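You operate a simulated robot arm through the tools that you are given. There is no shell and no other tool. Be economical: measure what you need, move in short steps, check, and stop when the job is done.

You run a simulated robot arm. Do the job below in one go: nothing can be reset, and whatever is moved stays where it is left.

JOB
Put things in order on the top of the pine table. At the end: the black soft record brush is on the yellow saucer; the grey rubber pad stands on top of the red book; the white lint roller stands where the grey rubber pad stood; the red round glue brush stands where the white pane cleaner bottle stood; the white pane cleaner bottle stands where the white lint roller stood; whatever was shut is shut again. Leave all else as you found it, and nothing knocked over.

It is judged by the outcome, as a careful person would: the job done as asked, and still so three seconds after it is handed in. It fails if anything else is knocked over, pushed out of place, dropped, spilled or broken.

ROBOT AND FRAMES
A 7-joint arm with a two-finger parallel gripper, fixed in place. Base frame: the origin is at the foot of the arm, x ahead of it, y to its left, z up; the work surface is at about z = 0. Units: m, degrees, N and s.
With the tool pointing down near the work surface it reaches from about 0.24 to 0.62 m from the base axis. Its first joint turns from -66.0 to 66.0 degrees. Payload 2.6 kg.
Tool frame: the origin (TCP) lies between the finger pads and is the grasp point; the fingertips stand 0.03 m ahead of it; z points along the fingers, y is the line along which they close. The gripper opens to 0.094 m. The fingers are 0.028 m wide and 0.01 m thick; the gripper's body (0.05 by 0.096 m) begins 0.055 m behind the TCP.
Orientation is that of the tool frame in the base frame, as a unit quaternion [w, x, y, z]. With the fingers straight down and closing along the base's y, the tool's x points along the base's -x, its y along +y and its z along -z.

CONTROLS
- The arm moves only by the tool drive_tool. Its arguments are lists of equal length, an entry for each row: "xyz": the shift along the tool's x, y, z in units of 50 mm (1.0 is 50 mm), a list of three; "turn": the turn, a rotation vector about the tool's x, y, z in units of 5 degrees (1.0 is 5 degrees), a list of three; "grip": the opening in per cent of the stroke, from 0 (shut) to 100 (fully open). In form: {"xyz": [[tx, ty, tz], ...], "turn": [[ax, ay, az], ...], "grip": [grip, ...]}. A call has 1 to 10 rows; each row shifts and turns the commanded pose from where the row before left it, along the tool's axes as they then stand. A call with a number of a shift or a turn outside -1 to 1 is refused whole. Rows are played at 5 a second. More than 0.05 m and 8.6 degrees between two rows, or a gripper value outside its range, and nothing of the call is played. A pose out of reach is approached as far as the arm can. The call stops where the force on the tool passes 40 N (or 10 N more than at its start, if that is more) or the arm is blocked; 0.2 s more then pass. Each finger travels about 0.072 m/s and halts on what it meets, pressing with about 44 N; the grip force reading is that of the motor and also rises with nothing between the fingers. The clock runs only during rows and for 0.2 s after the last one: add rows that do not move to give the fingers time. It gives the time, the measured TCP pose, the force on the tool (base axes), the opening and the grip force at its end, in the units of the frame above (readings bear some noise), and new pictures: "views" is both (left out), scene, wrist or none.
- Cameras (640 x 400 px; columns grow to the right, rows downward): "scene" is fixed at [0.0292, 0.4176, 0.558]; the picture's right is [-0.81, -0.59, 0.00], its down [-0.35, 0.49, -0.80] and it looks along [0.47, -0.65, -0.60] (base axes); focal length 358 px, centre (320, 200). "wrist" rides on the gripper at [-0.037, 0, -0.058] in the tool frame; the picture's right is [0.00, -1.00, 0.00], its down [0.97, 0.00, -0.24] and it looks along [0.24, 0.00, 0.97] (tool axes); focal length 218 px, centre (320, 200).
- probe_pixels(camera, pixels): for up to 12 pixels [column, row] of the newest picture of that camera ("zoom" is the newest enlarged one), the place [x, y, z] in the base frame of the surface seen there, good to about 0.002 m, but the place of the scene camera against the robot may be out by one fixed shift of up to 0.018 m in any direction. It takes no simulated time.
- inspect(camera, box): a new picture of the part [left, top, right, bottom] of that camera's present view, enlarged. It takes no simulated time.
- hand_in(): hands the job in; it is judged then, once.

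Go step by step. Measure first, check grasps and placings, and put right what went wrong. The budget is 80 turns and 120 pictures, counting those below and the enlarged ones. Unless the task says otherwise, let go and move clear before handing in, and close with one line.

The tools are called after "Call:" as a command line: name --argument value ..., lists and objects as JSON in quotes. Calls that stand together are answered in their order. drive_tool: Moves the arm, as the interface text tells. Its arguments: {"type":"object","properties":{"xyz":{"type":"array"},"turn":{"type":"array"},"grip":{"type":"array"},"views":{"type":"string","enum":["both","scene","wrist","none"]}},"required":["xyz","turn","grip"]} The other tools are called the same way: probe_pixels (camera, pixels) gives the place of the surface under pixels of a picture; inspect (camera, box) takes an enlarged picture of a part of a camera's view; hand_in () hands the job in.

At the start:

```text
time: 0.0
tool_pos: [0.4071, 0.1262, 0.3299]
tcp_rot: [-0.001, 0.0, 1.0, 0.0]
contact_force: [-0.6, -0.3, -0.8]
grip_width: 0.094
grasp_force: 0.0
```

scene: 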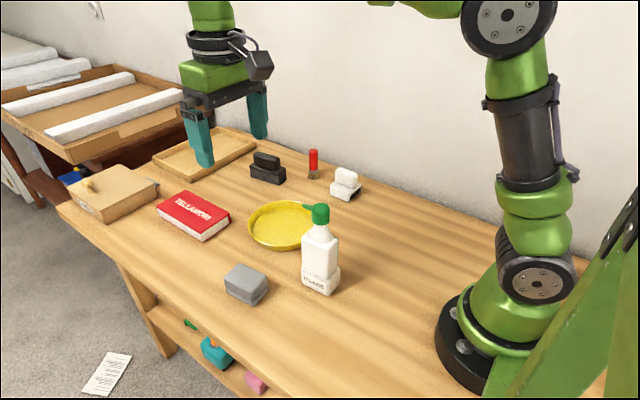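
wrist: 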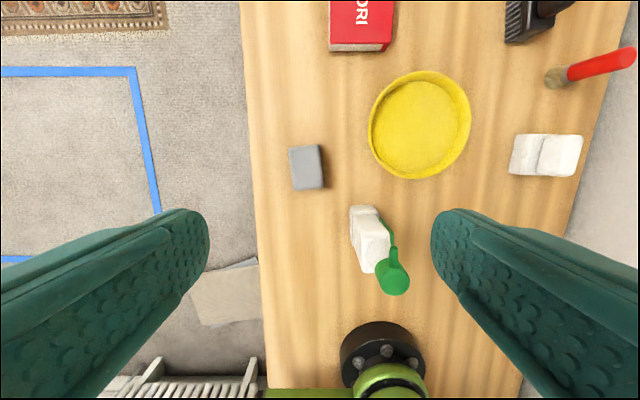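

The scene shows the grey pad near (247,283), the bottle (320,255), saucer (282,225), lint roller (345,184), glue brush (313,163), black brush (267,168) and book (194,215). I'll enlarge both views to measure.

Call:
inspect --camera "scene" --box '[220, 130, 380, 230]'

Call:
inspect --camera "scene" --box '[60, 130, 380, 330]'

Call:
probe_pixels --camera "wrist" --pixels '[[292, 150], [318, 146], [322, 186], [297, 189], [307, 167], [420, 120], [370, 130], [470, 115], [425, 73], [415, 178], [525, 155], [563, 155]]'

Call:
probe_pixels --camera "scene" --pixels '[[238, 272], [282, 228], [194, 210], [267, 160], [268, 177], [313, 155], [313, 174], [346, 176], [343, 192], [320, 255], [320, 290], [319, 213]]'

```text
4.00 times, centred on (300, 180) of scene
```

zoom: 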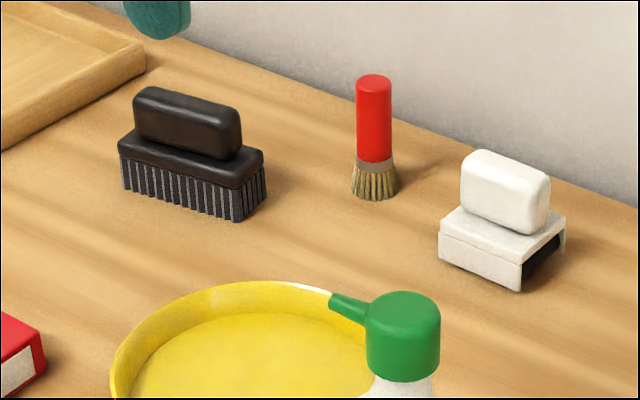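

```text
2.00 times, centred on (220, 230) of scene
```

zoom: 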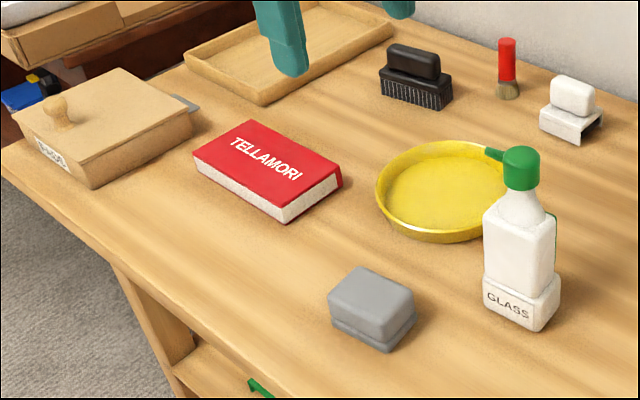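

```text
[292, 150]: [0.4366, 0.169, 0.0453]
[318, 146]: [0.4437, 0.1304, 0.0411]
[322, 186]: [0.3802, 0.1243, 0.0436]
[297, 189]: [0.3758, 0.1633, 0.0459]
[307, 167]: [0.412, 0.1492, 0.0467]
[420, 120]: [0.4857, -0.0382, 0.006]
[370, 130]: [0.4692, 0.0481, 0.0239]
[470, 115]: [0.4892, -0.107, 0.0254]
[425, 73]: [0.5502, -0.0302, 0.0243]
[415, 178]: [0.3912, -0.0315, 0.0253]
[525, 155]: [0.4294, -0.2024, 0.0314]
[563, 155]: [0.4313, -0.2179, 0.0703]
```

```text
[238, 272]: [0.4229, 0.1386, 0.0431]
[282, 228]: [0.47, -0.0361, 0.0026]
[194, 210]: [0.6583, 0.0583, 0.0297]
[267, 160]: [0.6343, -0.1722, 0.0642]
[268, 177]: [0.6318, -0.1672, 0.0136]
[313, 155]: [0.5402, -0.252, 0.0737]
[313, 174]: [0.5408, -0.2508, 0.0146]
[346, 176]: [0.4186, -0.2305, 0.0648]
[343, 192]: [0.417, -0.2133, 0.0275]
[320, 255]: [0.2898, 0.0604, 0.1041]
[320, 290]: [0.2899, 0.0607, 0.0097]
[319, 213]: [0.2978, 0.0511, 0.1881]
```

The layout is clear; the far items (black brush, book) are near the reach limit. I'll enlarge the wrist view for the near items' outlines.

Call:
inspect --camera "wrist" --box '[270, 130, 430, 230]'

Call:
drive_tool --xyz '[[-1, 0, 0], [-0.8, -0.8, 0], [0, -1, 0], [0, -1, 0], [0, -1, 0], [0, 0, 0]]' --turn '[[0, 0, 0], [0, 0, 0], [0, 0, 0], [0, 0, 0], [0, 0, 0], [0, 0, 0]]' --grip '[100, 100, 100, 100, 100, 100]'

```text
4.00 times, centred on (350, 180) of wrist
```

zoom: 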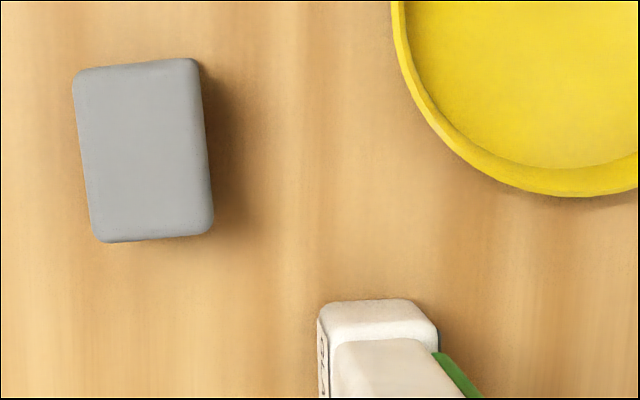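

```text
refused: row 2 steps farther than a row can; nothing moved
```

The pad is about 39×64 mm, yawed about +6°, centre (0.409, 0.147). The last move was refused for row length; I'll resend with shorter rows.

Call:
drive_tool --xyz '[[-0.6, -0.7, 0], [-0.6, -0.7, 0], [0, -1, 0], [0, -1, 0], [0, -1, 0], [0, -1, 0], [0, 0, 0]]' --turn '[[0, 0, 0], [0, 0, 0], [0, 0, 0], [0, 0, 0], [0, 0, 0], [0, 0, 0], [0, 0, 0]]' --grip '[100, 100, 100, 100, 100, 100, 100]'

```text
time: 1.6
tool_pos: [0.469, -0.1456, 0.3297]
tcp_rot: [-0.001, 0.001, 1.0, 0.0]
contact_force: [-0.3, 0.6, -0.7]
grip_width: 0.094
grasp_force: 0.1
```

scene: 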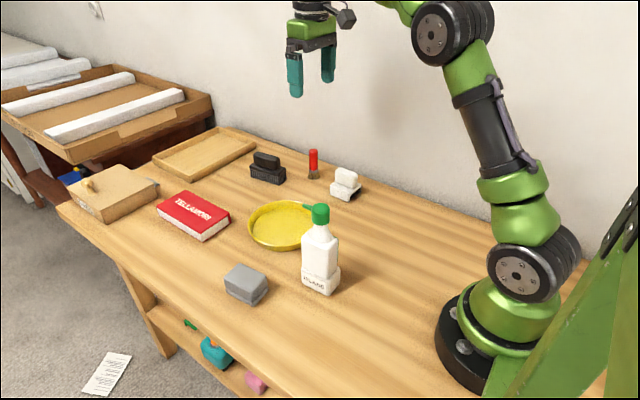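
wrist: 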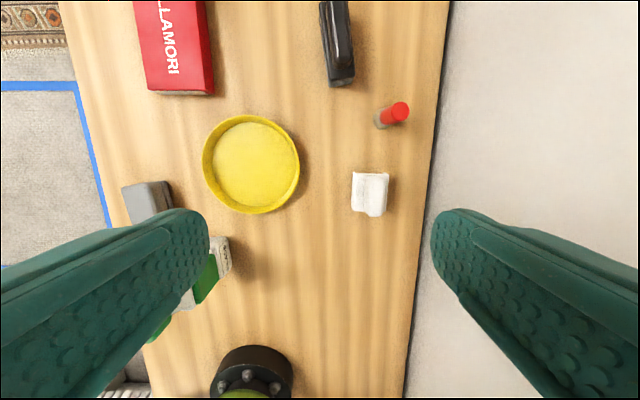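

Now the brush, glue brush and roller are in the wrist view at (340,45), (392,115), (369,193). Enlarging and probing them.

Call:
inspect --camera "wrist" --box '[290, 0, 450, 100]'

Call:
inspect --camera "wrist" --box '[320, 90, 480, 230]'

Call:
probe_pixels --camera "wrist" --pixels '[[322, 4], [344, 2], [354, 78], [332, 85], [341, 50], [338, 10], [348, 65], [401, 110], [381, 120], [362, 193], [380, 193], [440, 150]]'

Call:
probe_pixels --camera "wrist" --pixels '[[204, 4], [139, 4], [150, 88], [211, 88], [250, 118], [250, 211], [206, 165], [298, 165], [252, 165], [430, 200], [455, 200], [415, 330]]'

```text
4.00 times, centred on (370, 50) of wrist
```

zoom: 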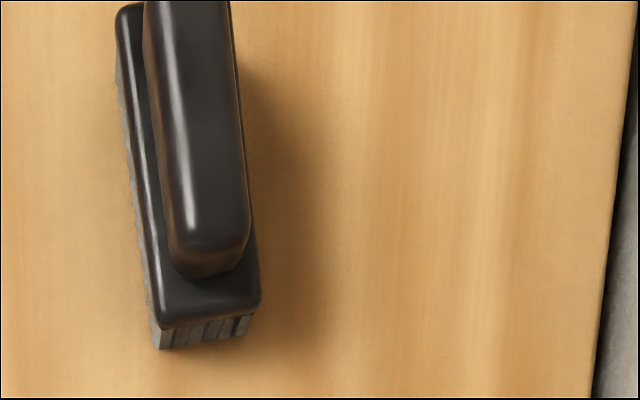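

```text
2.86 times, centred on (400, 160) of wrist
```

zoom: 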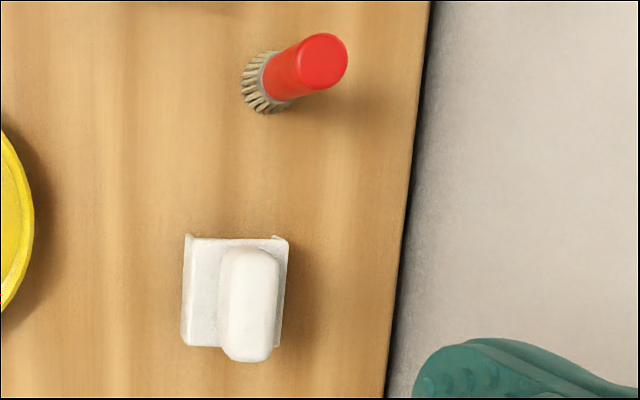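

```text
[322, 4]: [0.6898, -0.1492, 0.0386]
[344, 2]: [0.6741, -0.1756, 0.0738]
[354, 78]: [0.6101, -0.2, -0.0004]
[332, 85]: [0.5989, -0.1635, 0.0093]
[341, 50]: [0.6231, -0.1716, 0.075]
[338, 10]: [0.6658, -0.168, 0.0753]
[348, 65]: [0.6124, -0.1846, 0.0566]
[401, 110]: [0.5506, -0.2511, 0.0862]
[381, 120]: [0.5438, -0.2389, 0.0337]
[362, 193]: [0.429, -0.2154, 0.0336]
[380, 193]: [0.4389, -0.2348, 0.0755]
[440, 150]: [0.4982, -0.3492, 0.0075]
```

```text
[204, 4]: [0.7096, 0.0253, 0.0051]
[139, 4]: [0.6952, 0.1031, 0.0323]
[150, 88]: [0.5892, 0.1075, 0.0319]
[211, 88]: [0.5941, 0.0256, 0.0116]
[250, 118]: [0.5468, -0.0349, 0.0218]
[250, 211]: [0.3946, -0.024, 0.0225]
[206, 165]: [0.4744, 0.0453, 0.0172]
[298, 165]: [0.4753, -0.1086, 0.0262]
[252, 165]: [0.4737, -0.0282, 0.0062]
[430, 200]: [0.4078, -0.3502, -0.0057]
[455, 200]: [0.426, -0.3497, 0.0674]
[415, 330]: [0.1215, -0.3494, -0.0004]
```

The black brush's handle top is near z 0.075, running from x≈0.61 to 0.69, which is beyond straight-down reach, so I'll tilt outward and go closer to look.

Call:
drive_tool --xyz '[[-0.44, -0.14, 0.44], [-0.44, -0.14, 0.44], [-0.44, -0.14, 0.44], [-0.44, -0.14, 0.44], [-0.44, -0.14, 0.44], [0, 0, 0], [0, 0, 0], [0, 0, 0], [0, 0, 0], [0, 0, 0]]' --turn '[[0, 0, 0], [0, 0, 0], [0, 0, 0], [0, 0, -0.8], [0, 0, -0.8], [0, -1, 0], [0, -1, 0], [0, -1, 0], [0, -1, 0], [0, 0, 0]]' --grip '[100, 100, 100, 100, 100, 100, 100, 100, 100, 100]' --views "wrist"

```text
time: 3.8
tool_pos: [0.5647, -0.1575, 0.2253]
tcp_rot: [0.174, -0.068, 0.982, 0.012]
contact_force: [0.2, 0.2, 0.6]
grip_width: 0.0939
grasp_force: 0.1
out of reach, approached as far as the arm can: row 5
```

wrist: 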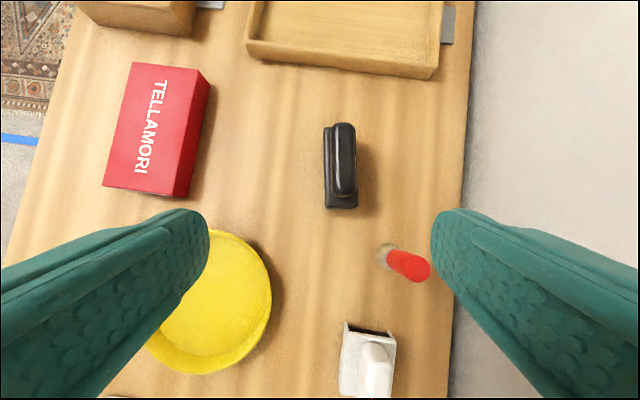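

The brush now appears nearly upright at (340,165), so the yaw matches. I'll probe its outline and the book's.

Call:
inspect --camera "wrist" --box '[280, 100, 440, 220]'

Call:
probe_pixels --camera "wrist" --pixels '[[343, 126], [336, 130], [353, 130], [336, 185], [353, 185], [344, 190], [326, 135], [327, 205], [356, 205], [345, 158], [337, 158], [353, 158]]'

Call:
probe_pixels --camera "wrist" --pixels '[[134, 64], [198, 72], [105, 184], [174, 195], [155, 130], [390, 248], [410, 265], [370, 350], [380, 385], [210, 300], [250, 40], [430, 75]]'

```text
3.33 times, centred on (360, 160) of wrist
```

zoom: 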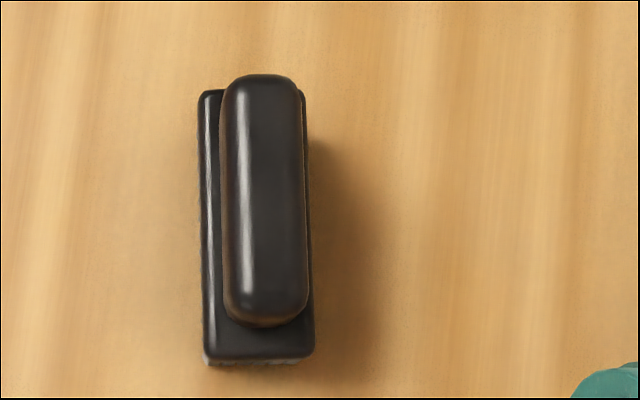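

```text
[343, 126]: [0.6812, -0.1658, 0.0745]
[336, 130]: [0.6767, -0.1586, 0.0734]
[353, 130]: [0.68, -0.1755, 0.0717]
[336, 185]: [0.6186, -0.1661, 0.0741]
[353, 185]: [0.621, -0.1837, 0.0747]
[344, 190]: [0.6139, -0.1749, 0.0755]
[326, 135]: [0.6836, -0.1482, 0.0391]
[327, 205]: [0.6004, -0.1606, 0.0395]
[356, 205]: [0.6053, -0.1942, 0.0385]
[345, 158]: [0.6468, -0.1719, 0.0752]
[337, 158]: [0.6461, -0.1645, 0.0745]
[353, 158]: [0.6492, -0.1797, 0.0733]
```

```text
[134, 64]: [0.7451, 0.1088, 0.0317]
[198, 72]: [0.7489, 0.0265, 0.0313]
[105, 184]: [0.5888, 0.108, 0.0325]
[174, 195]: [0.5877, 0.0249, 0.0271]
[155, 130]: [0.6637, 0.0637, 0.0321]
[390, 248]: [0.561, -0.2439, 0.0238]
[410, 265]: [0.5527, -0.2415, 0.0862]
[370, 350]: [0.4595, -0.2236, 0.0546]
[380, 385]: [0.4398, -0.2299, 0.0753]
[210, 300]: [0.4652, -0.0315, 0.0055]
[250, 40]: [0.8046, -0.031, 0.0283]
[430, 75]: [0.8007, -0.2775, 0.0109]
```

The handle is 22 mm wide, its axis yawed 7.7°, centred (0.647, −0.172), plate top z 0.039. I'll move to a pre-grasp 80 mm back along the tilted tool axis.

Call:
drive_tool --xyz '[[-0.16, -0.173, 0.575], [-0.16, -0.173, 0.575], [-0.16, -0.173, 0.575], [0, 0, 0]]' --turn '[[0, 0, 0], [0, 0, 0], [0, 0, 0], [0, 0, 0]]' --grip '[80, 70, 60, 60]' --views "wrist"

```text
time: 4.8
tool_pos: [0.6169, -0.176, 0.1509]
tcp_rot: [0.172, -0.069, 0.983, 0.012]
contact_force: [0.1, 0.1, 0.4]
grip_width: 0.0565
grasp_force: 0.0
```

wrist: 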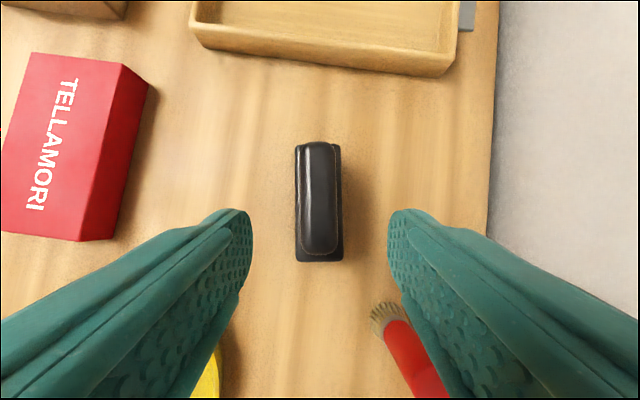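

Handle is centred at column 319, between the fingers. Descending and closing.

Call:
drive_tool --xyz '[[-0.02, 0, 0.4], [-0.02, 0, 0.4], [-0.02, 0, 0.4], [0, 0, 0.4], [0, 0, 0], [0, 0, 0], [0, 0, 0], [0, 0, 0]]' --turn '[[0, 0, 0], [0, 0, 0], [0, 0, 0], [0, 0, 0], [0, 0, 0], [0, 0, 0], [0, 0, 0], [0, 0, 0]]' --grip '[60, 60, 60, 60, 60, 5, 5, 5]'

```text
time: 6.6
tool_pos: [0.6485, -0.1727, 0.0771]
tcp_rot: [0.173, -0.069, 0.982, 0.013]
contact_force: [0.5, 0.2, -0.1]
grip_width: 0.029
grasp_force: 43.7
```

scene: 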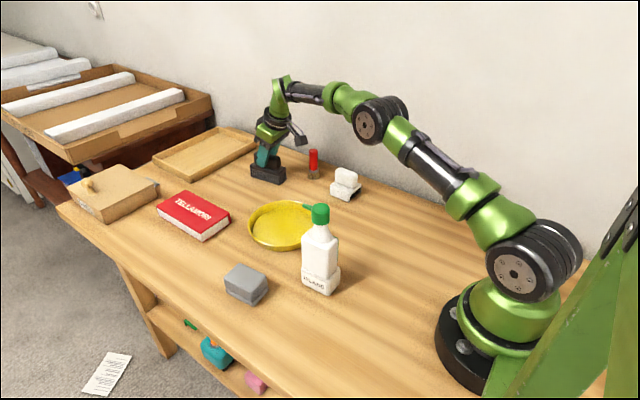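
wrist: 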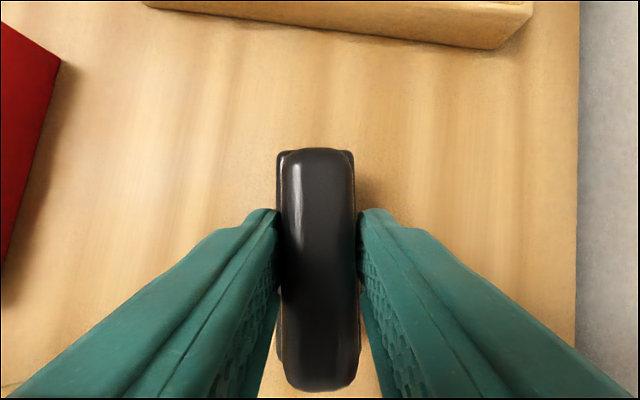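

Grip is firm (0.029 m, 44 N). Lifting 100 mm and carrying over the saucer.

Call:
drive_tool --xyz '[[-0.228, 0, -0.627], [-0.228, 0, -0.627], [-0.228, 0, -0.627], [0.568, 0.653, -0.207], [0.568, 0.653, -0.207], [0.568, 0.653, -0.207], [0.568, 0.653, -0.207], [0.568, 0.653, -0.207], [0, 0, 0]]' --turn '[[0, 0, 0], [0, 0, 0], [0, 0, 0], [0, 0, 0], [0, 0, 0], [0, 0, 0], [0, 0, 0], [0, 0, 0], [0, 0, 0]]' --grip '[5, 5, 5, 5, 5, 5, 5, 5, 5]'

```text
time: 8.6
tool_pos: [0.4725, -0.0252, 0.1776]
tcp_rot: [0.174, -0.069, 0.982, 0.013]
contact_force: [-0.1, 0.2, -1.3]
grip_width: 0.0295
grasp_force: 44.2
out of reach, approached as far as the arm can: row 3
```

scene: 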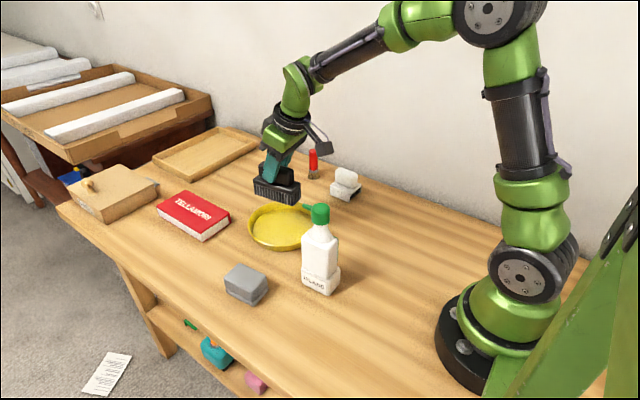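
wrist: 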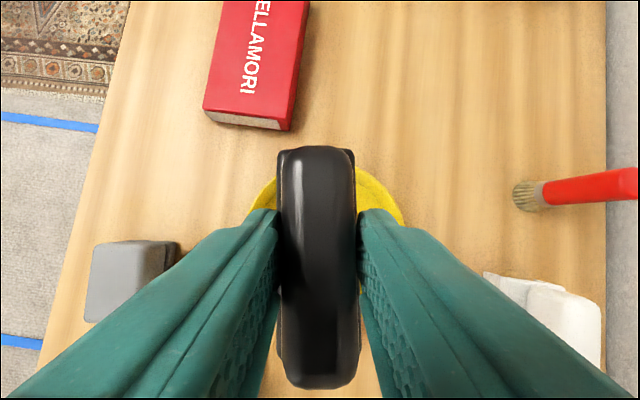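

Over the saucer; lowering by 93 mm to about 1 mm above its floor.

Call:
drive_tool --xyz '[[0.15, -0.036, 0.44], [0.15, -0.036, 0.44], [0.15, -0.036, 0.44], [0.14, -0.036, 0.44], [0, 0, 0]]' --turn '[[0, 0, 0], [0, 0, 0], [0, 0, 0], [0, 0, 0], [0, 0, 0]]' --grip '[5, 5, 5, 5, 5]'

```text
time: 9.8
tool_pos: [0.4767, -0.0329, 0.0834]
tcp_rot: [0.173, -0.069, 0.982, 0.012]
contact_force: [0.3, 0.2, -1.0]
grip_width: 0.0298
grasp_force: 43.9
```

scene: 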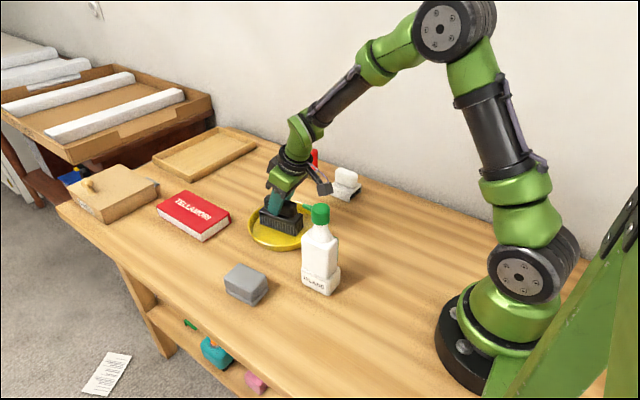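
wrist: 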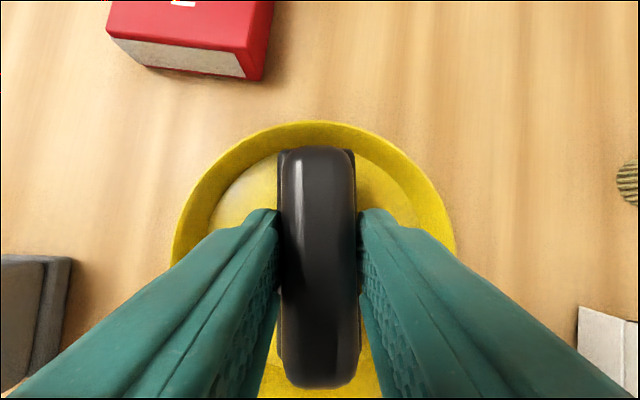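

The brush sits centred inside the rim, essentially on the floor. Creeping 1 mm, then opening moderately and backing off along the tool axis.

Call:
drive_tool --xyz '[[0.008, 0, 0.02], [0, 0, 0], [0, 0, 0], [0, 0, -0.5], [0, 0, -0.8], [0, 0, -0.8], [0, 0, 0]]' --turn '[[0, 0, 0], [0, 0, 0], [0, 0, 0], [0, 0, 0], [0, 0, 0], [0, 0, 0], [0, 0, 0]]' --grip '[5, 50, 50, 50, 50, 50, 70]'

```text
time: 11.4
tool_pos: [0.4422, -0.0371, 0.1823]
tcp_rot: [0.173, -0.068, 0.982, 0.012]
contact_force: [0.1, 0.7, 0.4]
grip_width: 0.0657
grasp_force: 0.1
```

scene: 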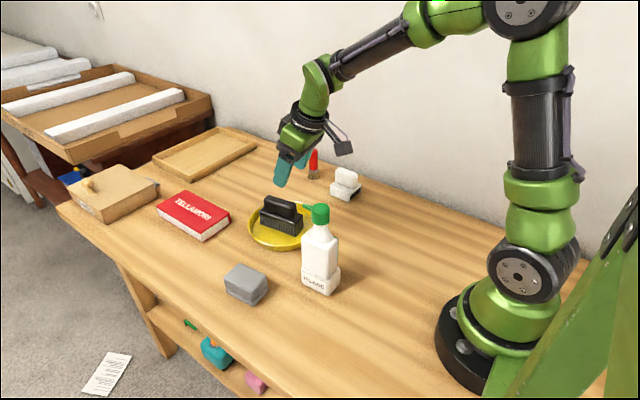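
wrist: 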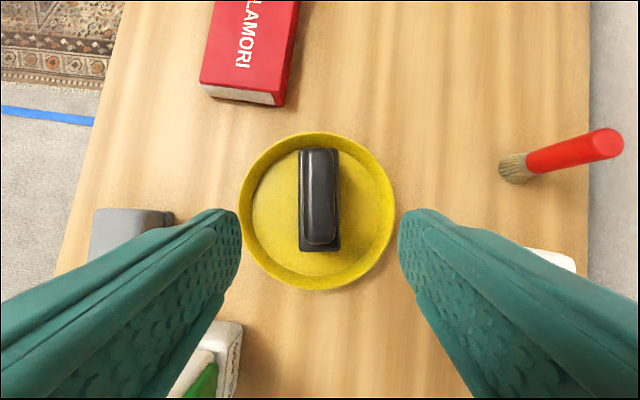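

The brush rests flat in the saucer. Next the pad; I'll probe the bottle's outline and pad to judge clearance.

Call:
probe_pixels --camera "wrist" --pixels '[[228, 324], [242, 326], [232, 385], [205, 385], [212, 352], [185, 385], [125, 215], [150, 215], [95, 250], [170, 216]]'

Call:
drive_tool --xyz '[[-0.228, 0, -0.627], [-0.228, 0, -0.627], [0.13, 0.93, 0], [0.13, 0.93, 0], [0.13, 0.93, 0], [0.1, 0.74, 0], [0, 0, 0]]' --turn '[[0, 0, 0], [0, 0, 0], [0, 0, 0], [0, 0, 0], [0, 0, 0], [0, 0, 0], [0, 0, 0]]' --grip '[70, 70, 70, 70, 70, 70, 70]'

```text
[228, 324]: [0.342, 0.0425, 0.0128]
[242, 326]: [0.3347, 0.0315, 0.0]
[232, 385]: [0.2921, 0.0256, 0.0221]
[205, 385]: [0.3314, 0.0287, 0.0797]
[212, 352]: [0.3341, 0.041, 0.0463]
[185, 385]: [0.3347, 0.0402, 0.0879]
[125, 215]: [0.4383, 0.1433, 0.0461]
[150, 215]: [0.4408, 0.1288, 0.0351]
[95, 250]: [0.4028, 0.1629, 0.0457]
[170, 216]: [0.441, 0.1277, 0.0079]
```

```text
time: 13.0
tool_pos: [0.3931, 0.1351, 0.2407]
tcp_rot: [0.174, -0.068, 0.982, 0.012]
contact_force: [0.2, -0.4, -0.1]
grip_width: 0.0656
grasp_force: 0.0
```

scene: 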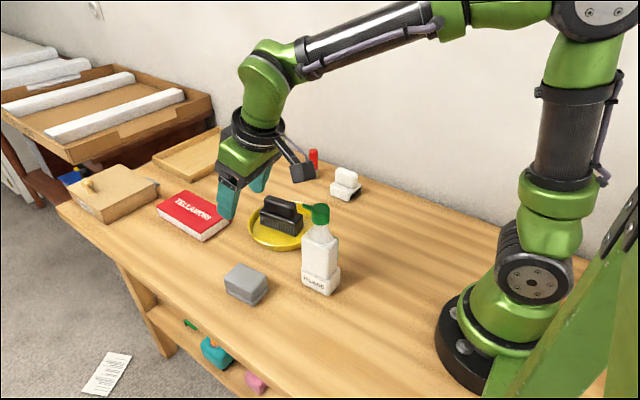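
wrist: 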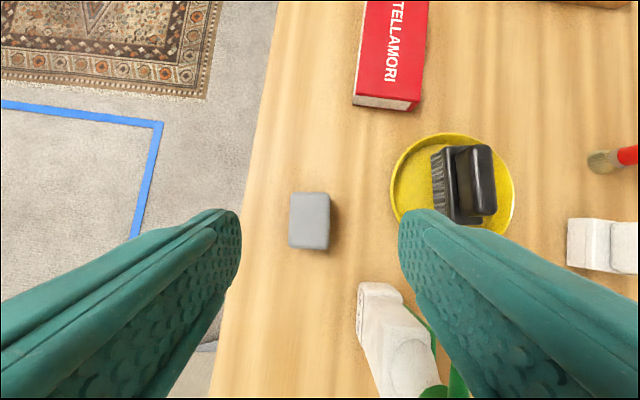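

From here the pad shows at (309,221) and the bottle at (390,340). Probing pad corners and bottle parts.

Call:
probe_pixels --camera "wrist" --pixels '[[294, 195], [327, 195], [326, 244], [292, 243], [310, 220], [362, 288], [400, 290], [362, 335], [385, 390], [405, 350], [430, 395]]'

Call:
inspect --camera "wrist" --box '[270, 180, 350, 260]'

```text
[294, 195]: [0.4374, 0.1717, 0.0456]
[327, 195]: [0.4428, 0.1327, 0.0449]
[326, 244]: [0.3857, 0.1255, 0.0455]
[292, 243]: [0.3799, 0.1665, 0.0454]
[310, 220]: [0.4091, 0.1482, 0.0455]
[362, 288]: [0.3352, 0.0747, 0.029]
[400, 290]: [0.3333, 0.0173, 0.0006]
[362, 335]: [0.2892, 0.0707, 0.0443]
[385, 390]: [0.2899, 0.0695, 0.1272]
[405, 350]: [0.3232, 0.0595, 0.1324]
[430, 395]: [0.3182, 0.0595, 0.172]
```

```text
5.00 times, centred on (310, 220) of wrist
```

zoom: 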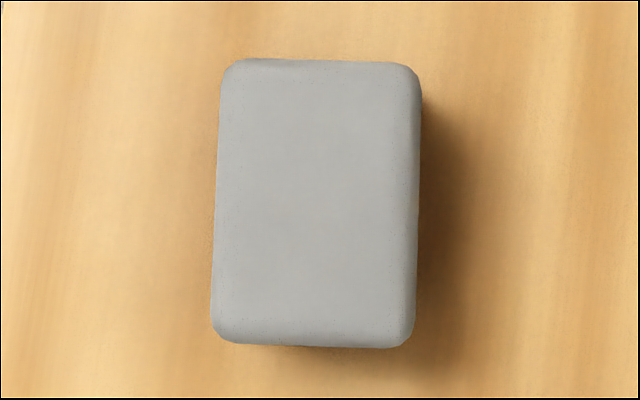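

Pad centre is (0.411, 0.149), yaw ~6°, top 0.0455. Descending onto it and gripping.

Call:
drive_tool --xyz '[[0.24, 0.057, 0.95], [0.24, 0.057, 0.95], [0.24, 0.057, 0.95], [0.24, 0.057, 0.95], [0, 0, 0], [0, 0, 0], [0, 0, 0], [0, 0, 0]]' --turn '[[0, 0, 0.17], [0, 0, 0.17], [0, 0, 0], [0, 0, 0], [0, 0, 0], [0, 0, 0], [0, 0, 0], [0, 0, 0]]' --grip '[80, 80, 80, 80, 80, 10, 10, 10]'

```text
time: 14.8
tool_pos: [0.4106, 0.148, 0.0439]
tcp_rot: [0.173, -0.054, 0.983, 0.014]
contact_force: [-0.3, -0.3, -0.4]
grip_width: 0.0534
grasp_force: 44.5
```

scene: 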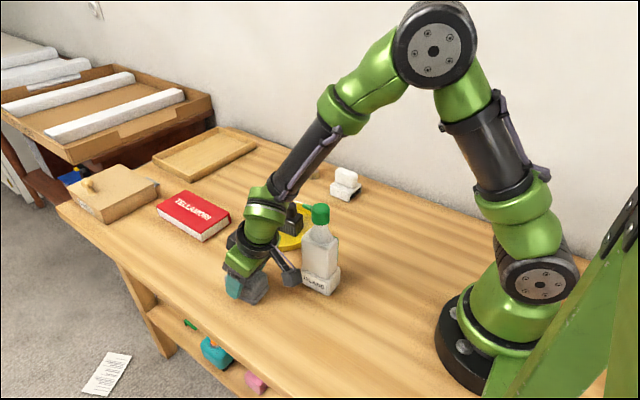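
wrist: 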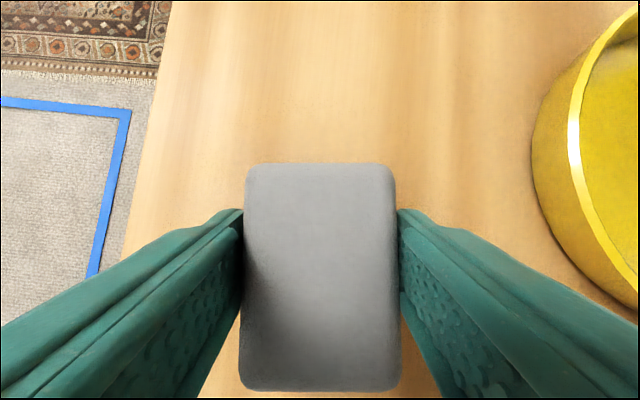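

Pad gripped (0.053 m, 44 N). Lifting 70 mm and carrying it out over the book.

Call:
drive_tool --xyz '[[-0.24, 0, -0.658], [-0.24, 0, -0.658], [-0.732, -0.361, 0.266], [-0.732, -0.361, 0.266], [-0.732, -0.361, 0.266], [-0.732, -0.361, 0.266], [-0.732, -0.361, 0.266], [-0.732, -0.361, 0.266], [0, 0, 0]]' --turn '[[0, 0, 0], [0, 0, 0], [0, 0, 0], [0, 0, 0], [0, 0, 0], [0, 0, 0], [0, 0, 0], [0, 0, 0], [0, 0, 0]]' --grip '[10, 10, 10, 10, 10, 10, 10, 10, 10]'

```text
time: 16.8
tool_pos: [0.658, 0.0671, 0.1127]
tcp_rot: [0.173, -0.054, 0.983, 0.014]
contact_force: [0.3, -1.0, -0.6]
grip_width: 0.0533
grasp_force: 43.8
```

scene: 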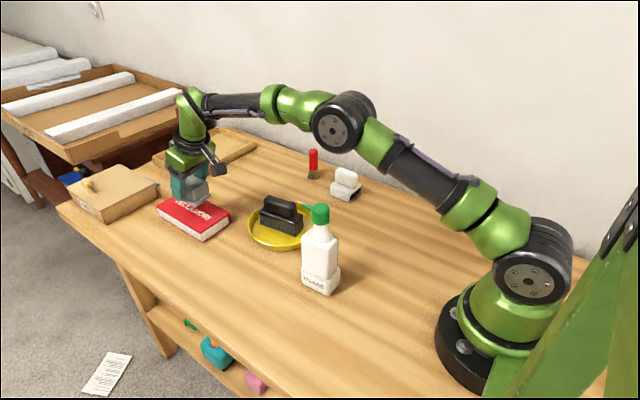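
wrist: 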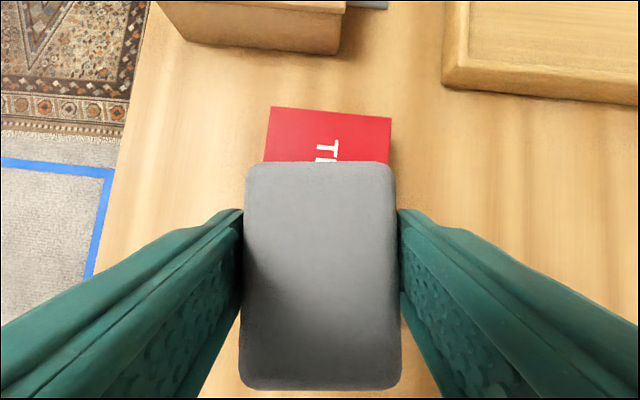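

Pad is over the book with the book's edges at columns 266–391 flanking it. Lowering 36 mm onto the cover.

Call:
drive_tool --xyz '[[0.123, 0, 0.338], [0.123, 0, 0.338], [0.004, 0, 0.01], [0, 0, 0]]' --turn '[[0, 0, 0], [0, 0, 0], [0, 0, 0], [0, 0, 0]]' --grip '[10, 10, 10, 10]'

```text
time: 17.8
tool_pos: [0.658, 0.0655, 0.0762]
tcp_rot: [0.174, -0.055, 0.983, 0.015]
contact_force: [0.3, -0.6, -0.4]
grip_width: 0.0531
grasp_force: 43.9
```

scene: 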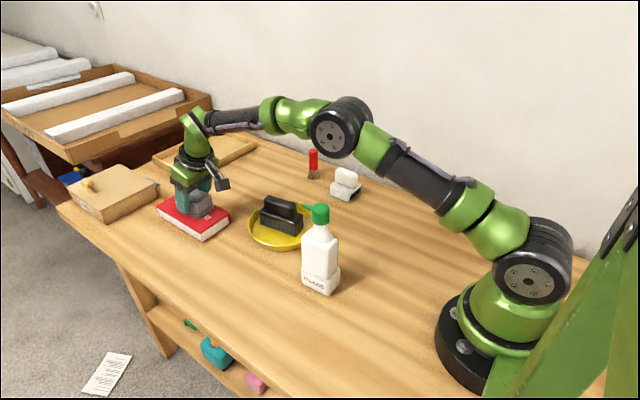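
wrist: 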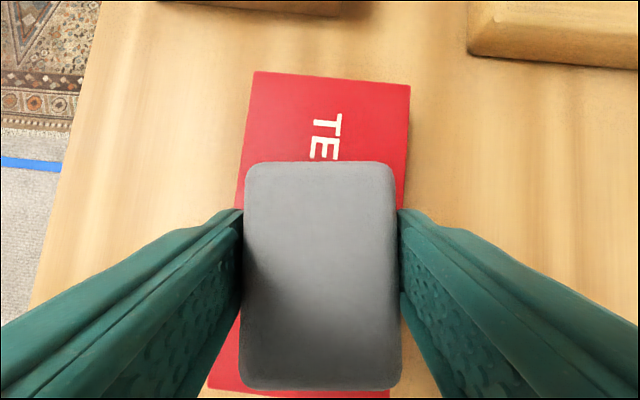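

Nearly touching; creeping 1 mm, opening, and backing off along the tool axis.

Call:
drive_tool --xyz '[[0.007, 0, 0.019], [0, 0, 0], [0, 0, 0], [0, 0, -0.5], [0, 0, -0.8], [0, 0, -0.8], [0, 0, 0]]' --turn '[[0, 0, 0], [0, 0, 0], [0, 0, 0], [0, 0, 0], [0, 0, 0], [0, 0, 0], [0, 0, 0]]' --grip '[10, 80, 80, 80, 80, 80, 80]'

```text
time: 19.4
tool_pos: [0.6214, 0.0601, 0.1731]
tcp_rot: [0.173, -0.055, 0.983, 0.014]
contact_force: [0.2, 0.2, -1.1]
grip_width: 0.0752
grasp_force: 0.1
```

scene: 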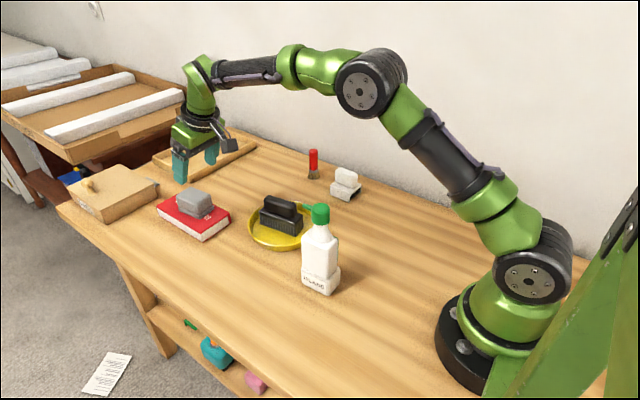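
wrist: 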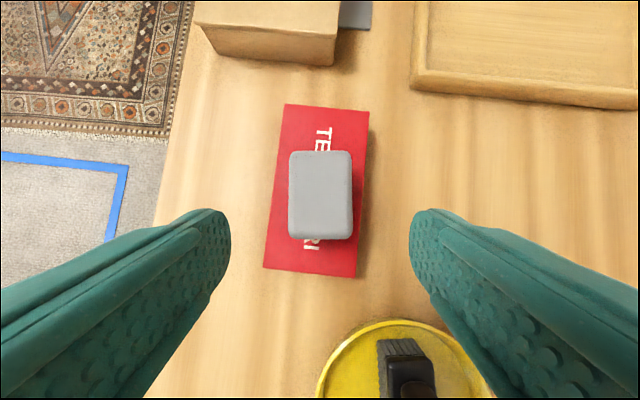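

The pad stands squarely on the book. Next I'll retreat, straighten the tool and move toward the lint roller.

Call:
drive_tool --xyz '[[0.7, 0, -0.6], [0.7, 0, -0.5], [0.7, 0, -0.3], [0.7, 0, -0.2], [0.5, -0.8, 0], [0.3, -0.9, 0], [0.3, -0.9, 0], [0.2, -0.95, 0], [0.2, -0.95, 0], [0, -0.9, 0]]' --turn '[[0, 1, 0], [0, 1, 0], [0, 1, 0], [0, 1, 0], [0, 0, 0.63], [0, 0, 0.63], [0, 0, 0], [0, 0, 0], [0, 0, 0], [0, 0, 0]]' --grip '[80, 80, 80, 80, 80, 80, 80, 80, 80, 80]'

```text
time: 21.6
tool_pos: [0.3963, -0.2303, 0.2166]
tcp_rot: [-0.001, -0.001, 1.0, 0.005]
contact_force: [-0.6, -0.7, 0.0]
grip_width: 0.0754
grasp_force: 0.0
```

scene: 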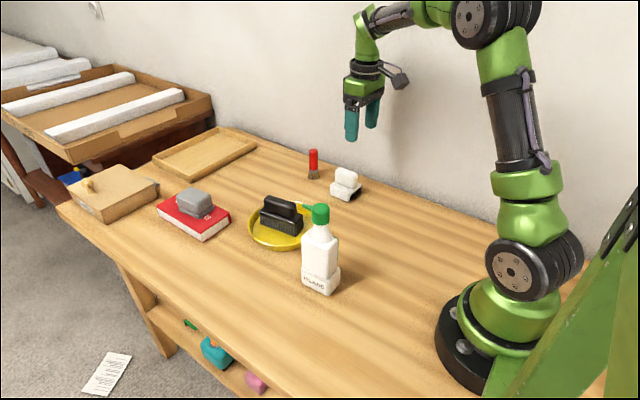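
wrist: 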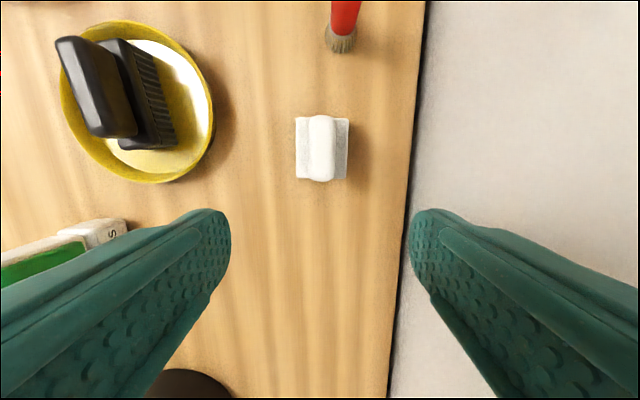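

The roller is at (321,148) directly ahead, glue brush at (342,30). Enlarging and probing the roller.

Call:
inspect --camera "wrist" --box '[280, 100, 360, 200]'

Call:
probe_pixels --camera "wrist" --pixels '[[298, 120], [346, 121], [298, 176], [346, 176], [320, 117], [320, 180], [312, 150], [331, 150], [321, 150], [303, 150], [341, 150], [342, 40]]'

```text
4.00 times, centred on (320, 150) of wrist
```

zoom: 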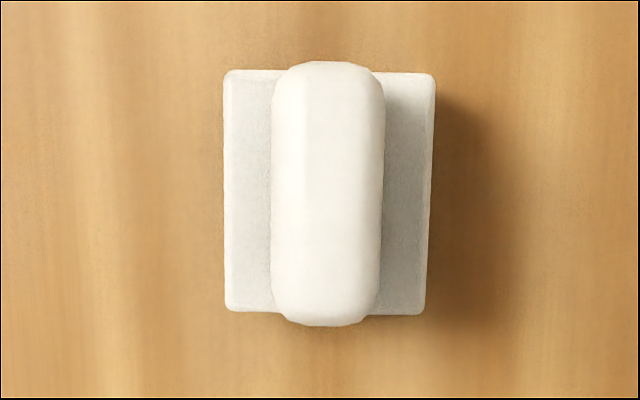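

```text
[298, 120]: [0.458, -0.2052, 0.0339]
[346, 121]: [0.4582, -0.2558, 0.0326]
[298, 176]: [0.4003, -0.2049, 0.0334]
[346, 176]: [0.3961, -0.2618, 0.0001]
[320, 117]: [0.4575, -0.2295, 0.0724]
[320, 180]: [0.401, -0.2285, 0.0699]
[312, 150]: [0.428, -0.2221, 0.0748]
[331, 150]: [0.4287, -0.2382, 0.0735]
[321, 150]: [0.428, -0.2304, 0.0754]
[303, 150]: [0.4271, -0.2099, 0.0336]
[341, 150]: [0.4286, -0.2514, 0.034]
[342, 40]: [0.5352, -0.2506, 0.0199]
```

Roller centre (0.429, −0.230), yaw ~0, handle 21 mm wide with top at 0.0755. Descending to TCP z 0.068 and gripping the handle.

Call:
drive_tool --xyz '[[-0.33, 0, 0.74], [-0.33, 0, 0.74], [0, 0, 0.74], [0, 0, 0.74], [0, 0, 0], [0, 0, 0], [0, 0, 0], [0, 0, 0]]' --turn '[[0, 0, 0], [0, 0, 0], [0, 0, 0], [0, 0, 0], [0, 0, 0], [0, 0, 0], [0, 0, 0], [0, 0, 0]]' --grip '[60, 60, 60, 60, 60, 5, 5, 5]'

```text
time: 23.4
tool_pos: [0.4328, -0.2267, 0.0703]
tcp_rot: [-0.001, -0.001, 1.0, 0.006]
contact_force: [0.0, 1.1, -0.5]
grip_width: 0.0297
grasp_force: 43.6
```

scene: 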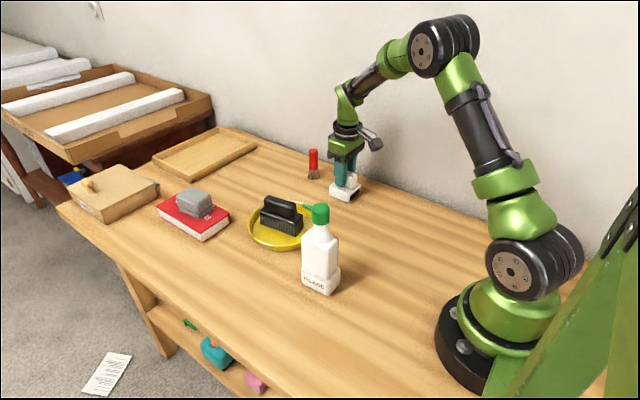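
wrist: 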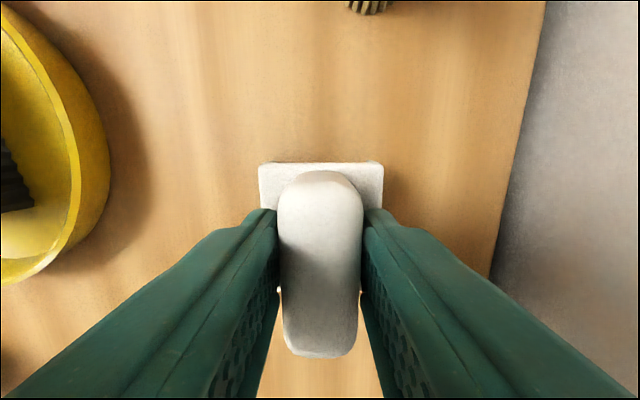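

Roller gripped (0.030 m). Lifting 190 mm and carrying toward the pad's old spot, passing in front of the bottle at height.

Call:
drive_tool --xyz '[[0, 0, -0.95], [0, 0, -0.95], [0, 0, -0.95], [0, 0, -0.95], [0, 0.95, 0], [0, 0.95, 0], [0, 0.95, 0], [0, 0.95, 0], [0, 0.95, 0], [0, 0.95, 0]]' --turn '[[0, 0, 0], [0, 0, 0], [0, 0, 0], [0, 0, 0], [0, 0, 0], [0, 0, 0], [0, 0, 0], [0, 0, 0], [0, 0, 0], [0, 0, 0]]' --grip '[5, 5, 5, 5, 5, 5, 5, 5, 5, 5]' --views "scene"

Call:
drive_tool --xyz '[[0.18, 0.9, 0], [0.18, 0.9, 0], [0, 0, 0]]' --turn '[[0, 0, 0], [0, 0, 0], [0, 0, 0]]' --grip '[5, 5, 5]' --views "wrist"

```text
time: 25.6
tool_pos: [0.4321, 0.0541, 0.2665]
tcp_rot: [-0.001, 0.0, 1.0, 0.005]
contact_force: [0.2, -0.6, -1.9]
grip_width: 0.0298
grasp_force: 43.7
```

scene: 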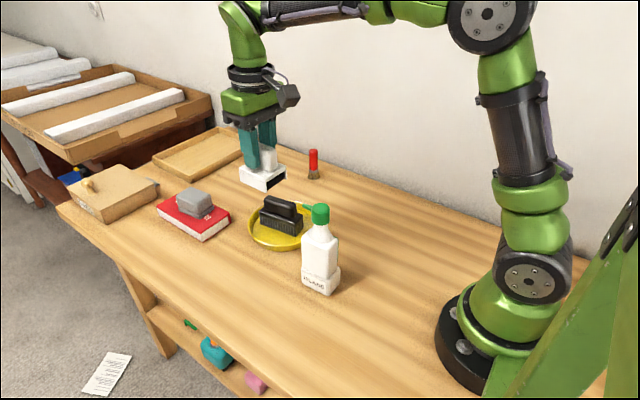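

```text
time: 26.4
tool_pos: [0.4145, 0.1425, 0.267]
tcp_rot: [-0.001, -0.001, 1.0, 0.006]
contact_force: [-1.1, 0.1, -0.3]
grip_width: 0.0298
grasp_force: 43.4
```

wrist: 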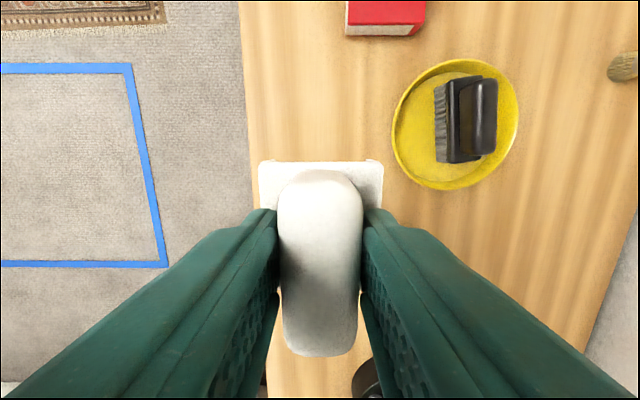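

At (0.4145, 0.1425, 0.267); shifting +6.5 mm in y and lowering to just above the table.

Call:
drive_tool --xyz '[[0, 0.13, 0.9], [0, 0, 0.95], [0, 0, 0.95], [0, 0, 0.9], [0, 0, 0.2], [0, 0, 0]]' --turn '[[0, 0, 0], [0, 0, 0], [0, 0, 0], [0, 0, 0], [0, 0, 0], [0, 0, 0]]' --grip '[5, 5, 5, 5, 5, 5]'

```text
time: 27.8
tool_pos: [0.413, 0.1518, 0.0706]
tcp_rot: [-0.001, -0.001, 1.0, 0.006]
contact_force: [-0.2, 0.1, 0.5]
grip_width: 0.0295
grasp_force: 44.0
```

scene: 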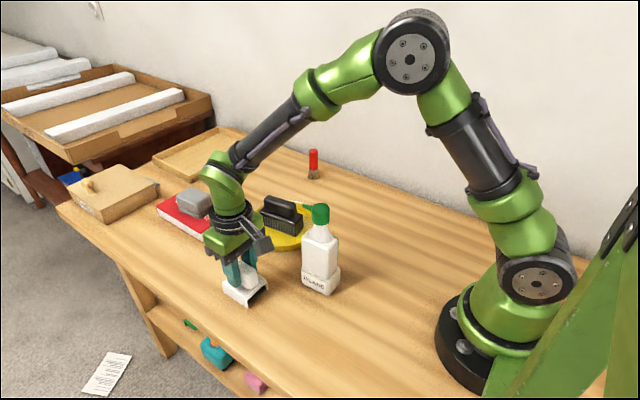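
wrist: 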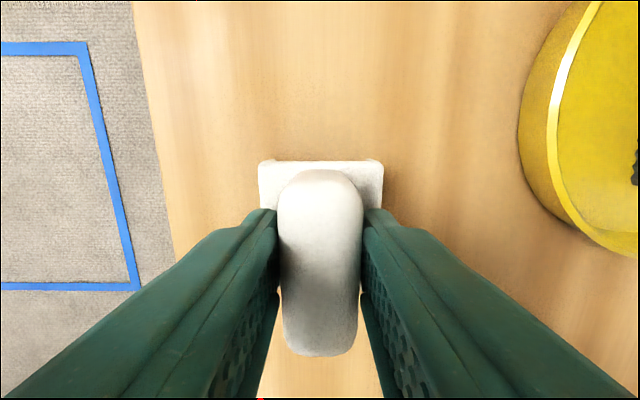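

Roller is on the pad's old spot (centre ≈0.409, 0.152). Releasing, rising and moving to view the bottle from above.

Call:
drive_tool --xyz '[[0, 0, 0.01], [0, 0, 0], [0, 0, 0], [0, 0, -0.9], [0, 0, -0.95], [0, 0, -0.95], [0, 0, -0.95], [0, 0, -0.95], [0.6, -0.7, -0.3], [0.6, -0.7, -0.3]]' --turn '[[0, 0, 0], [0, 0, 0], [0, 0, 0], [0, 0, 0], [0, 0, 0], [0, 0, 0], [0, 0, 0], [0, 0, 0], [0, 0, 0], [0, 0, 0]]' --grip '[5, 50, 50, 50, 50, 60, 80, 90, 90, 90]'

```text
time: 30.0
tool_pos: [0.3516, 0.0805, 0.3329]
tcp_rot: [0.0, -0.001, 1.0, 0.005]
contact_force: [-0.1, -0.2, -1.3]
grip_width: 0.0844
grasp_force: 0.1
```

scene: 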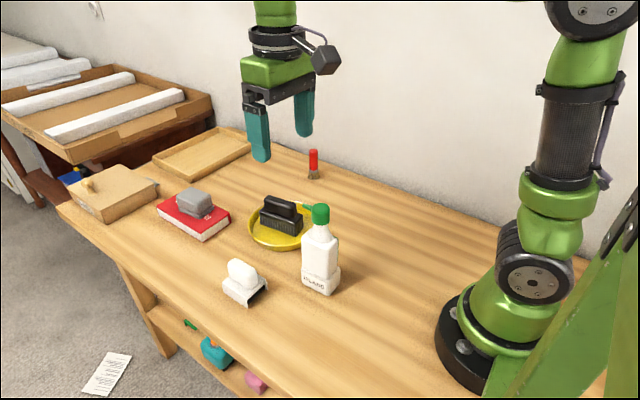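
wrist: 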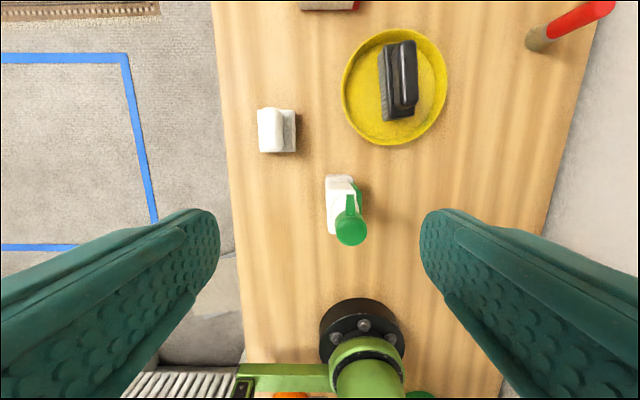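

Now the bottle is visible at (345,208) from above. Enlarging and probing it.

Call:
inspect --camera "wrist" --box '[300, 160, 390, 260]'

Call:
inspect --camera "scene" --box '[270, 190, 370, 310]'

Call:
probe_pixels --camera "wrist" --pixels '[[328, 178], [350, 177], [330, 232], [340, 190], [330, 210], [336, 210], [344, 228], [350, 232], [350, 240], [349, 203], [355, 188], [338, 225]]'

Call:
probe_pixels --camera "scene" --pixels '[[303, 240], [337, 242], [320, 245], [304, 265], [336, 270], [302, 283], [331, 292], [339, 275], [311, 228], [328, 230], [320, 228], [305, 205]]'

```text
4.00 times, centred on (345, 210) of wrist
```

zoom: 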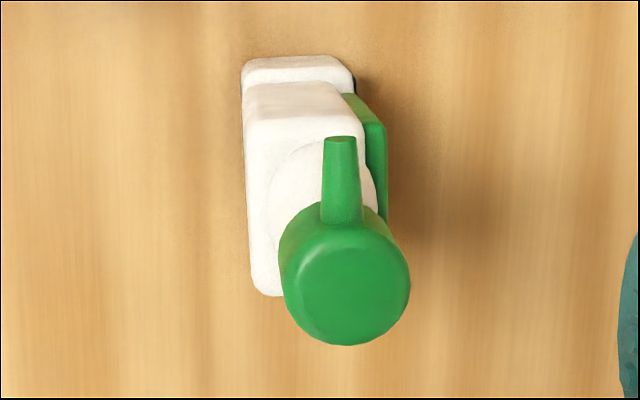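

```text
3.33 times, centred on (320, 250) of scene
```

zoom: 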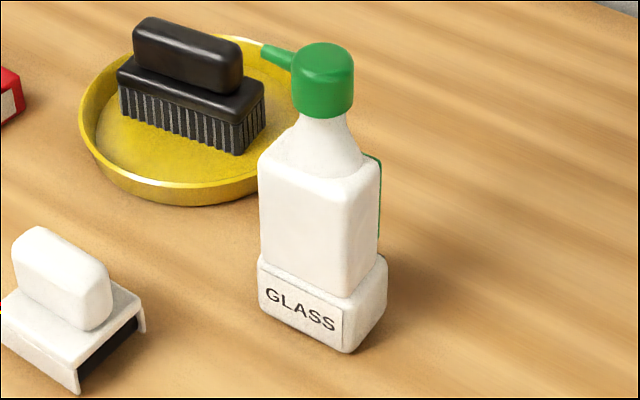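

```text
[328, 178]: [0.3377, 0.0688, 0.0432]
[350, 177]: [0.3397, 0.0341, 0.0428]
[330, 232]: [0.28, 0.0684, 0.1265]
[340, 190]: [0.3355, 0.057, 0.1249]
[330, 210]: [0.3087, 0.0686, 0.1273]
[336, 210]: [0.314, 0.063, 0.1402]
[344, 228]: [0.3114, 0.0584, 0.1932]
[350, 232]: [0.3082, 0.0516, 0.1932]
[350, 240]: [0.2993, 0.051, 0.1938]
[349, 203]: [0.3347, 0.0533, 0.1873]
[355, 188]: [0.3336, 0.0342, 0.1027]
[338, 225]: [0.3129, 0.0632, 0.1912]
```

```text
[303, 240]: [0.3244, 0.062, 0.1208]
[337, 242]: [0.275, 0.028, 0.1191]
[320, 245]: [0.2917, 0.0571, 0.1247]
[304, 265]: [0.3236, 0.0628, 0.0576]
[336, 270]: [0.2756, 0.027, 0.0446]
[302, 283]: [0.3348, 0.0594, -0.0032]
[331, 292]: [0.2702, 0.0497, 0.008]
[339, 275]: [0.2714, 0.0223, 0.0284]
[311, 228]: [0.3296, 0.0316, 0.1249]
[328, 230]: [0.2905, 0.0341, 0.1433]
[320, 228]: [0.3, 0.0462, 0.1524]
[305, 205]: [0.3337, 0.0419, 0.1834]
```

Bottle: cap centre (0.307, 0.050), top 0.194, base ≈ x 0.275–0.34, y 0.03–0.07. The gripper body limits depth, so I'll grip the cap at TCP z≈0.18; first hover above it to check alignment.

Call:
drive_tool --xyz '[[0.45, -0.3, 0.3], [0.44, -0.31, 0.3], [0, 0, 0.5], [0, 0, 0.4], [0, 0, 0]]' --turn '[[0, 0, 0], [0, 0, 0], [0, 0, 0], [0, 0, 0], [0, 0, 0]]' --grip '[90, 90, 80, 70, 70]'

```text
time: 31.2
tool_pos: [0.3072, 0.0507, 0.2584]
tcp_rot: [0.0, -0.001, 1.0, 0.006]
contact_force: [1.1, -0.3, 0.9]
grip_width: 0.0658
grasp_force: 0.2
```

scene: 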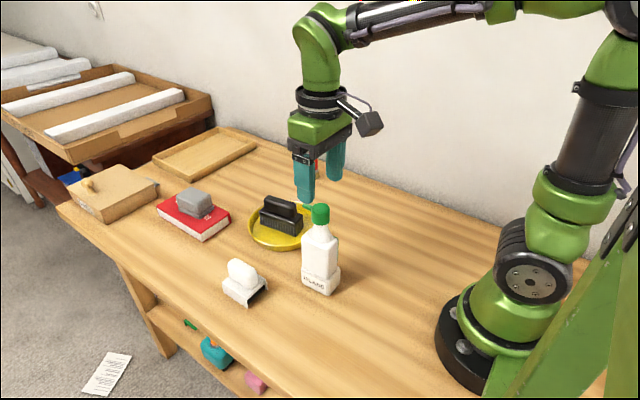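
wrist: 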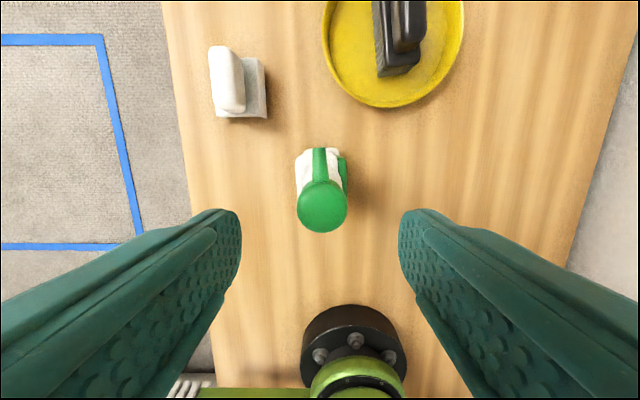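

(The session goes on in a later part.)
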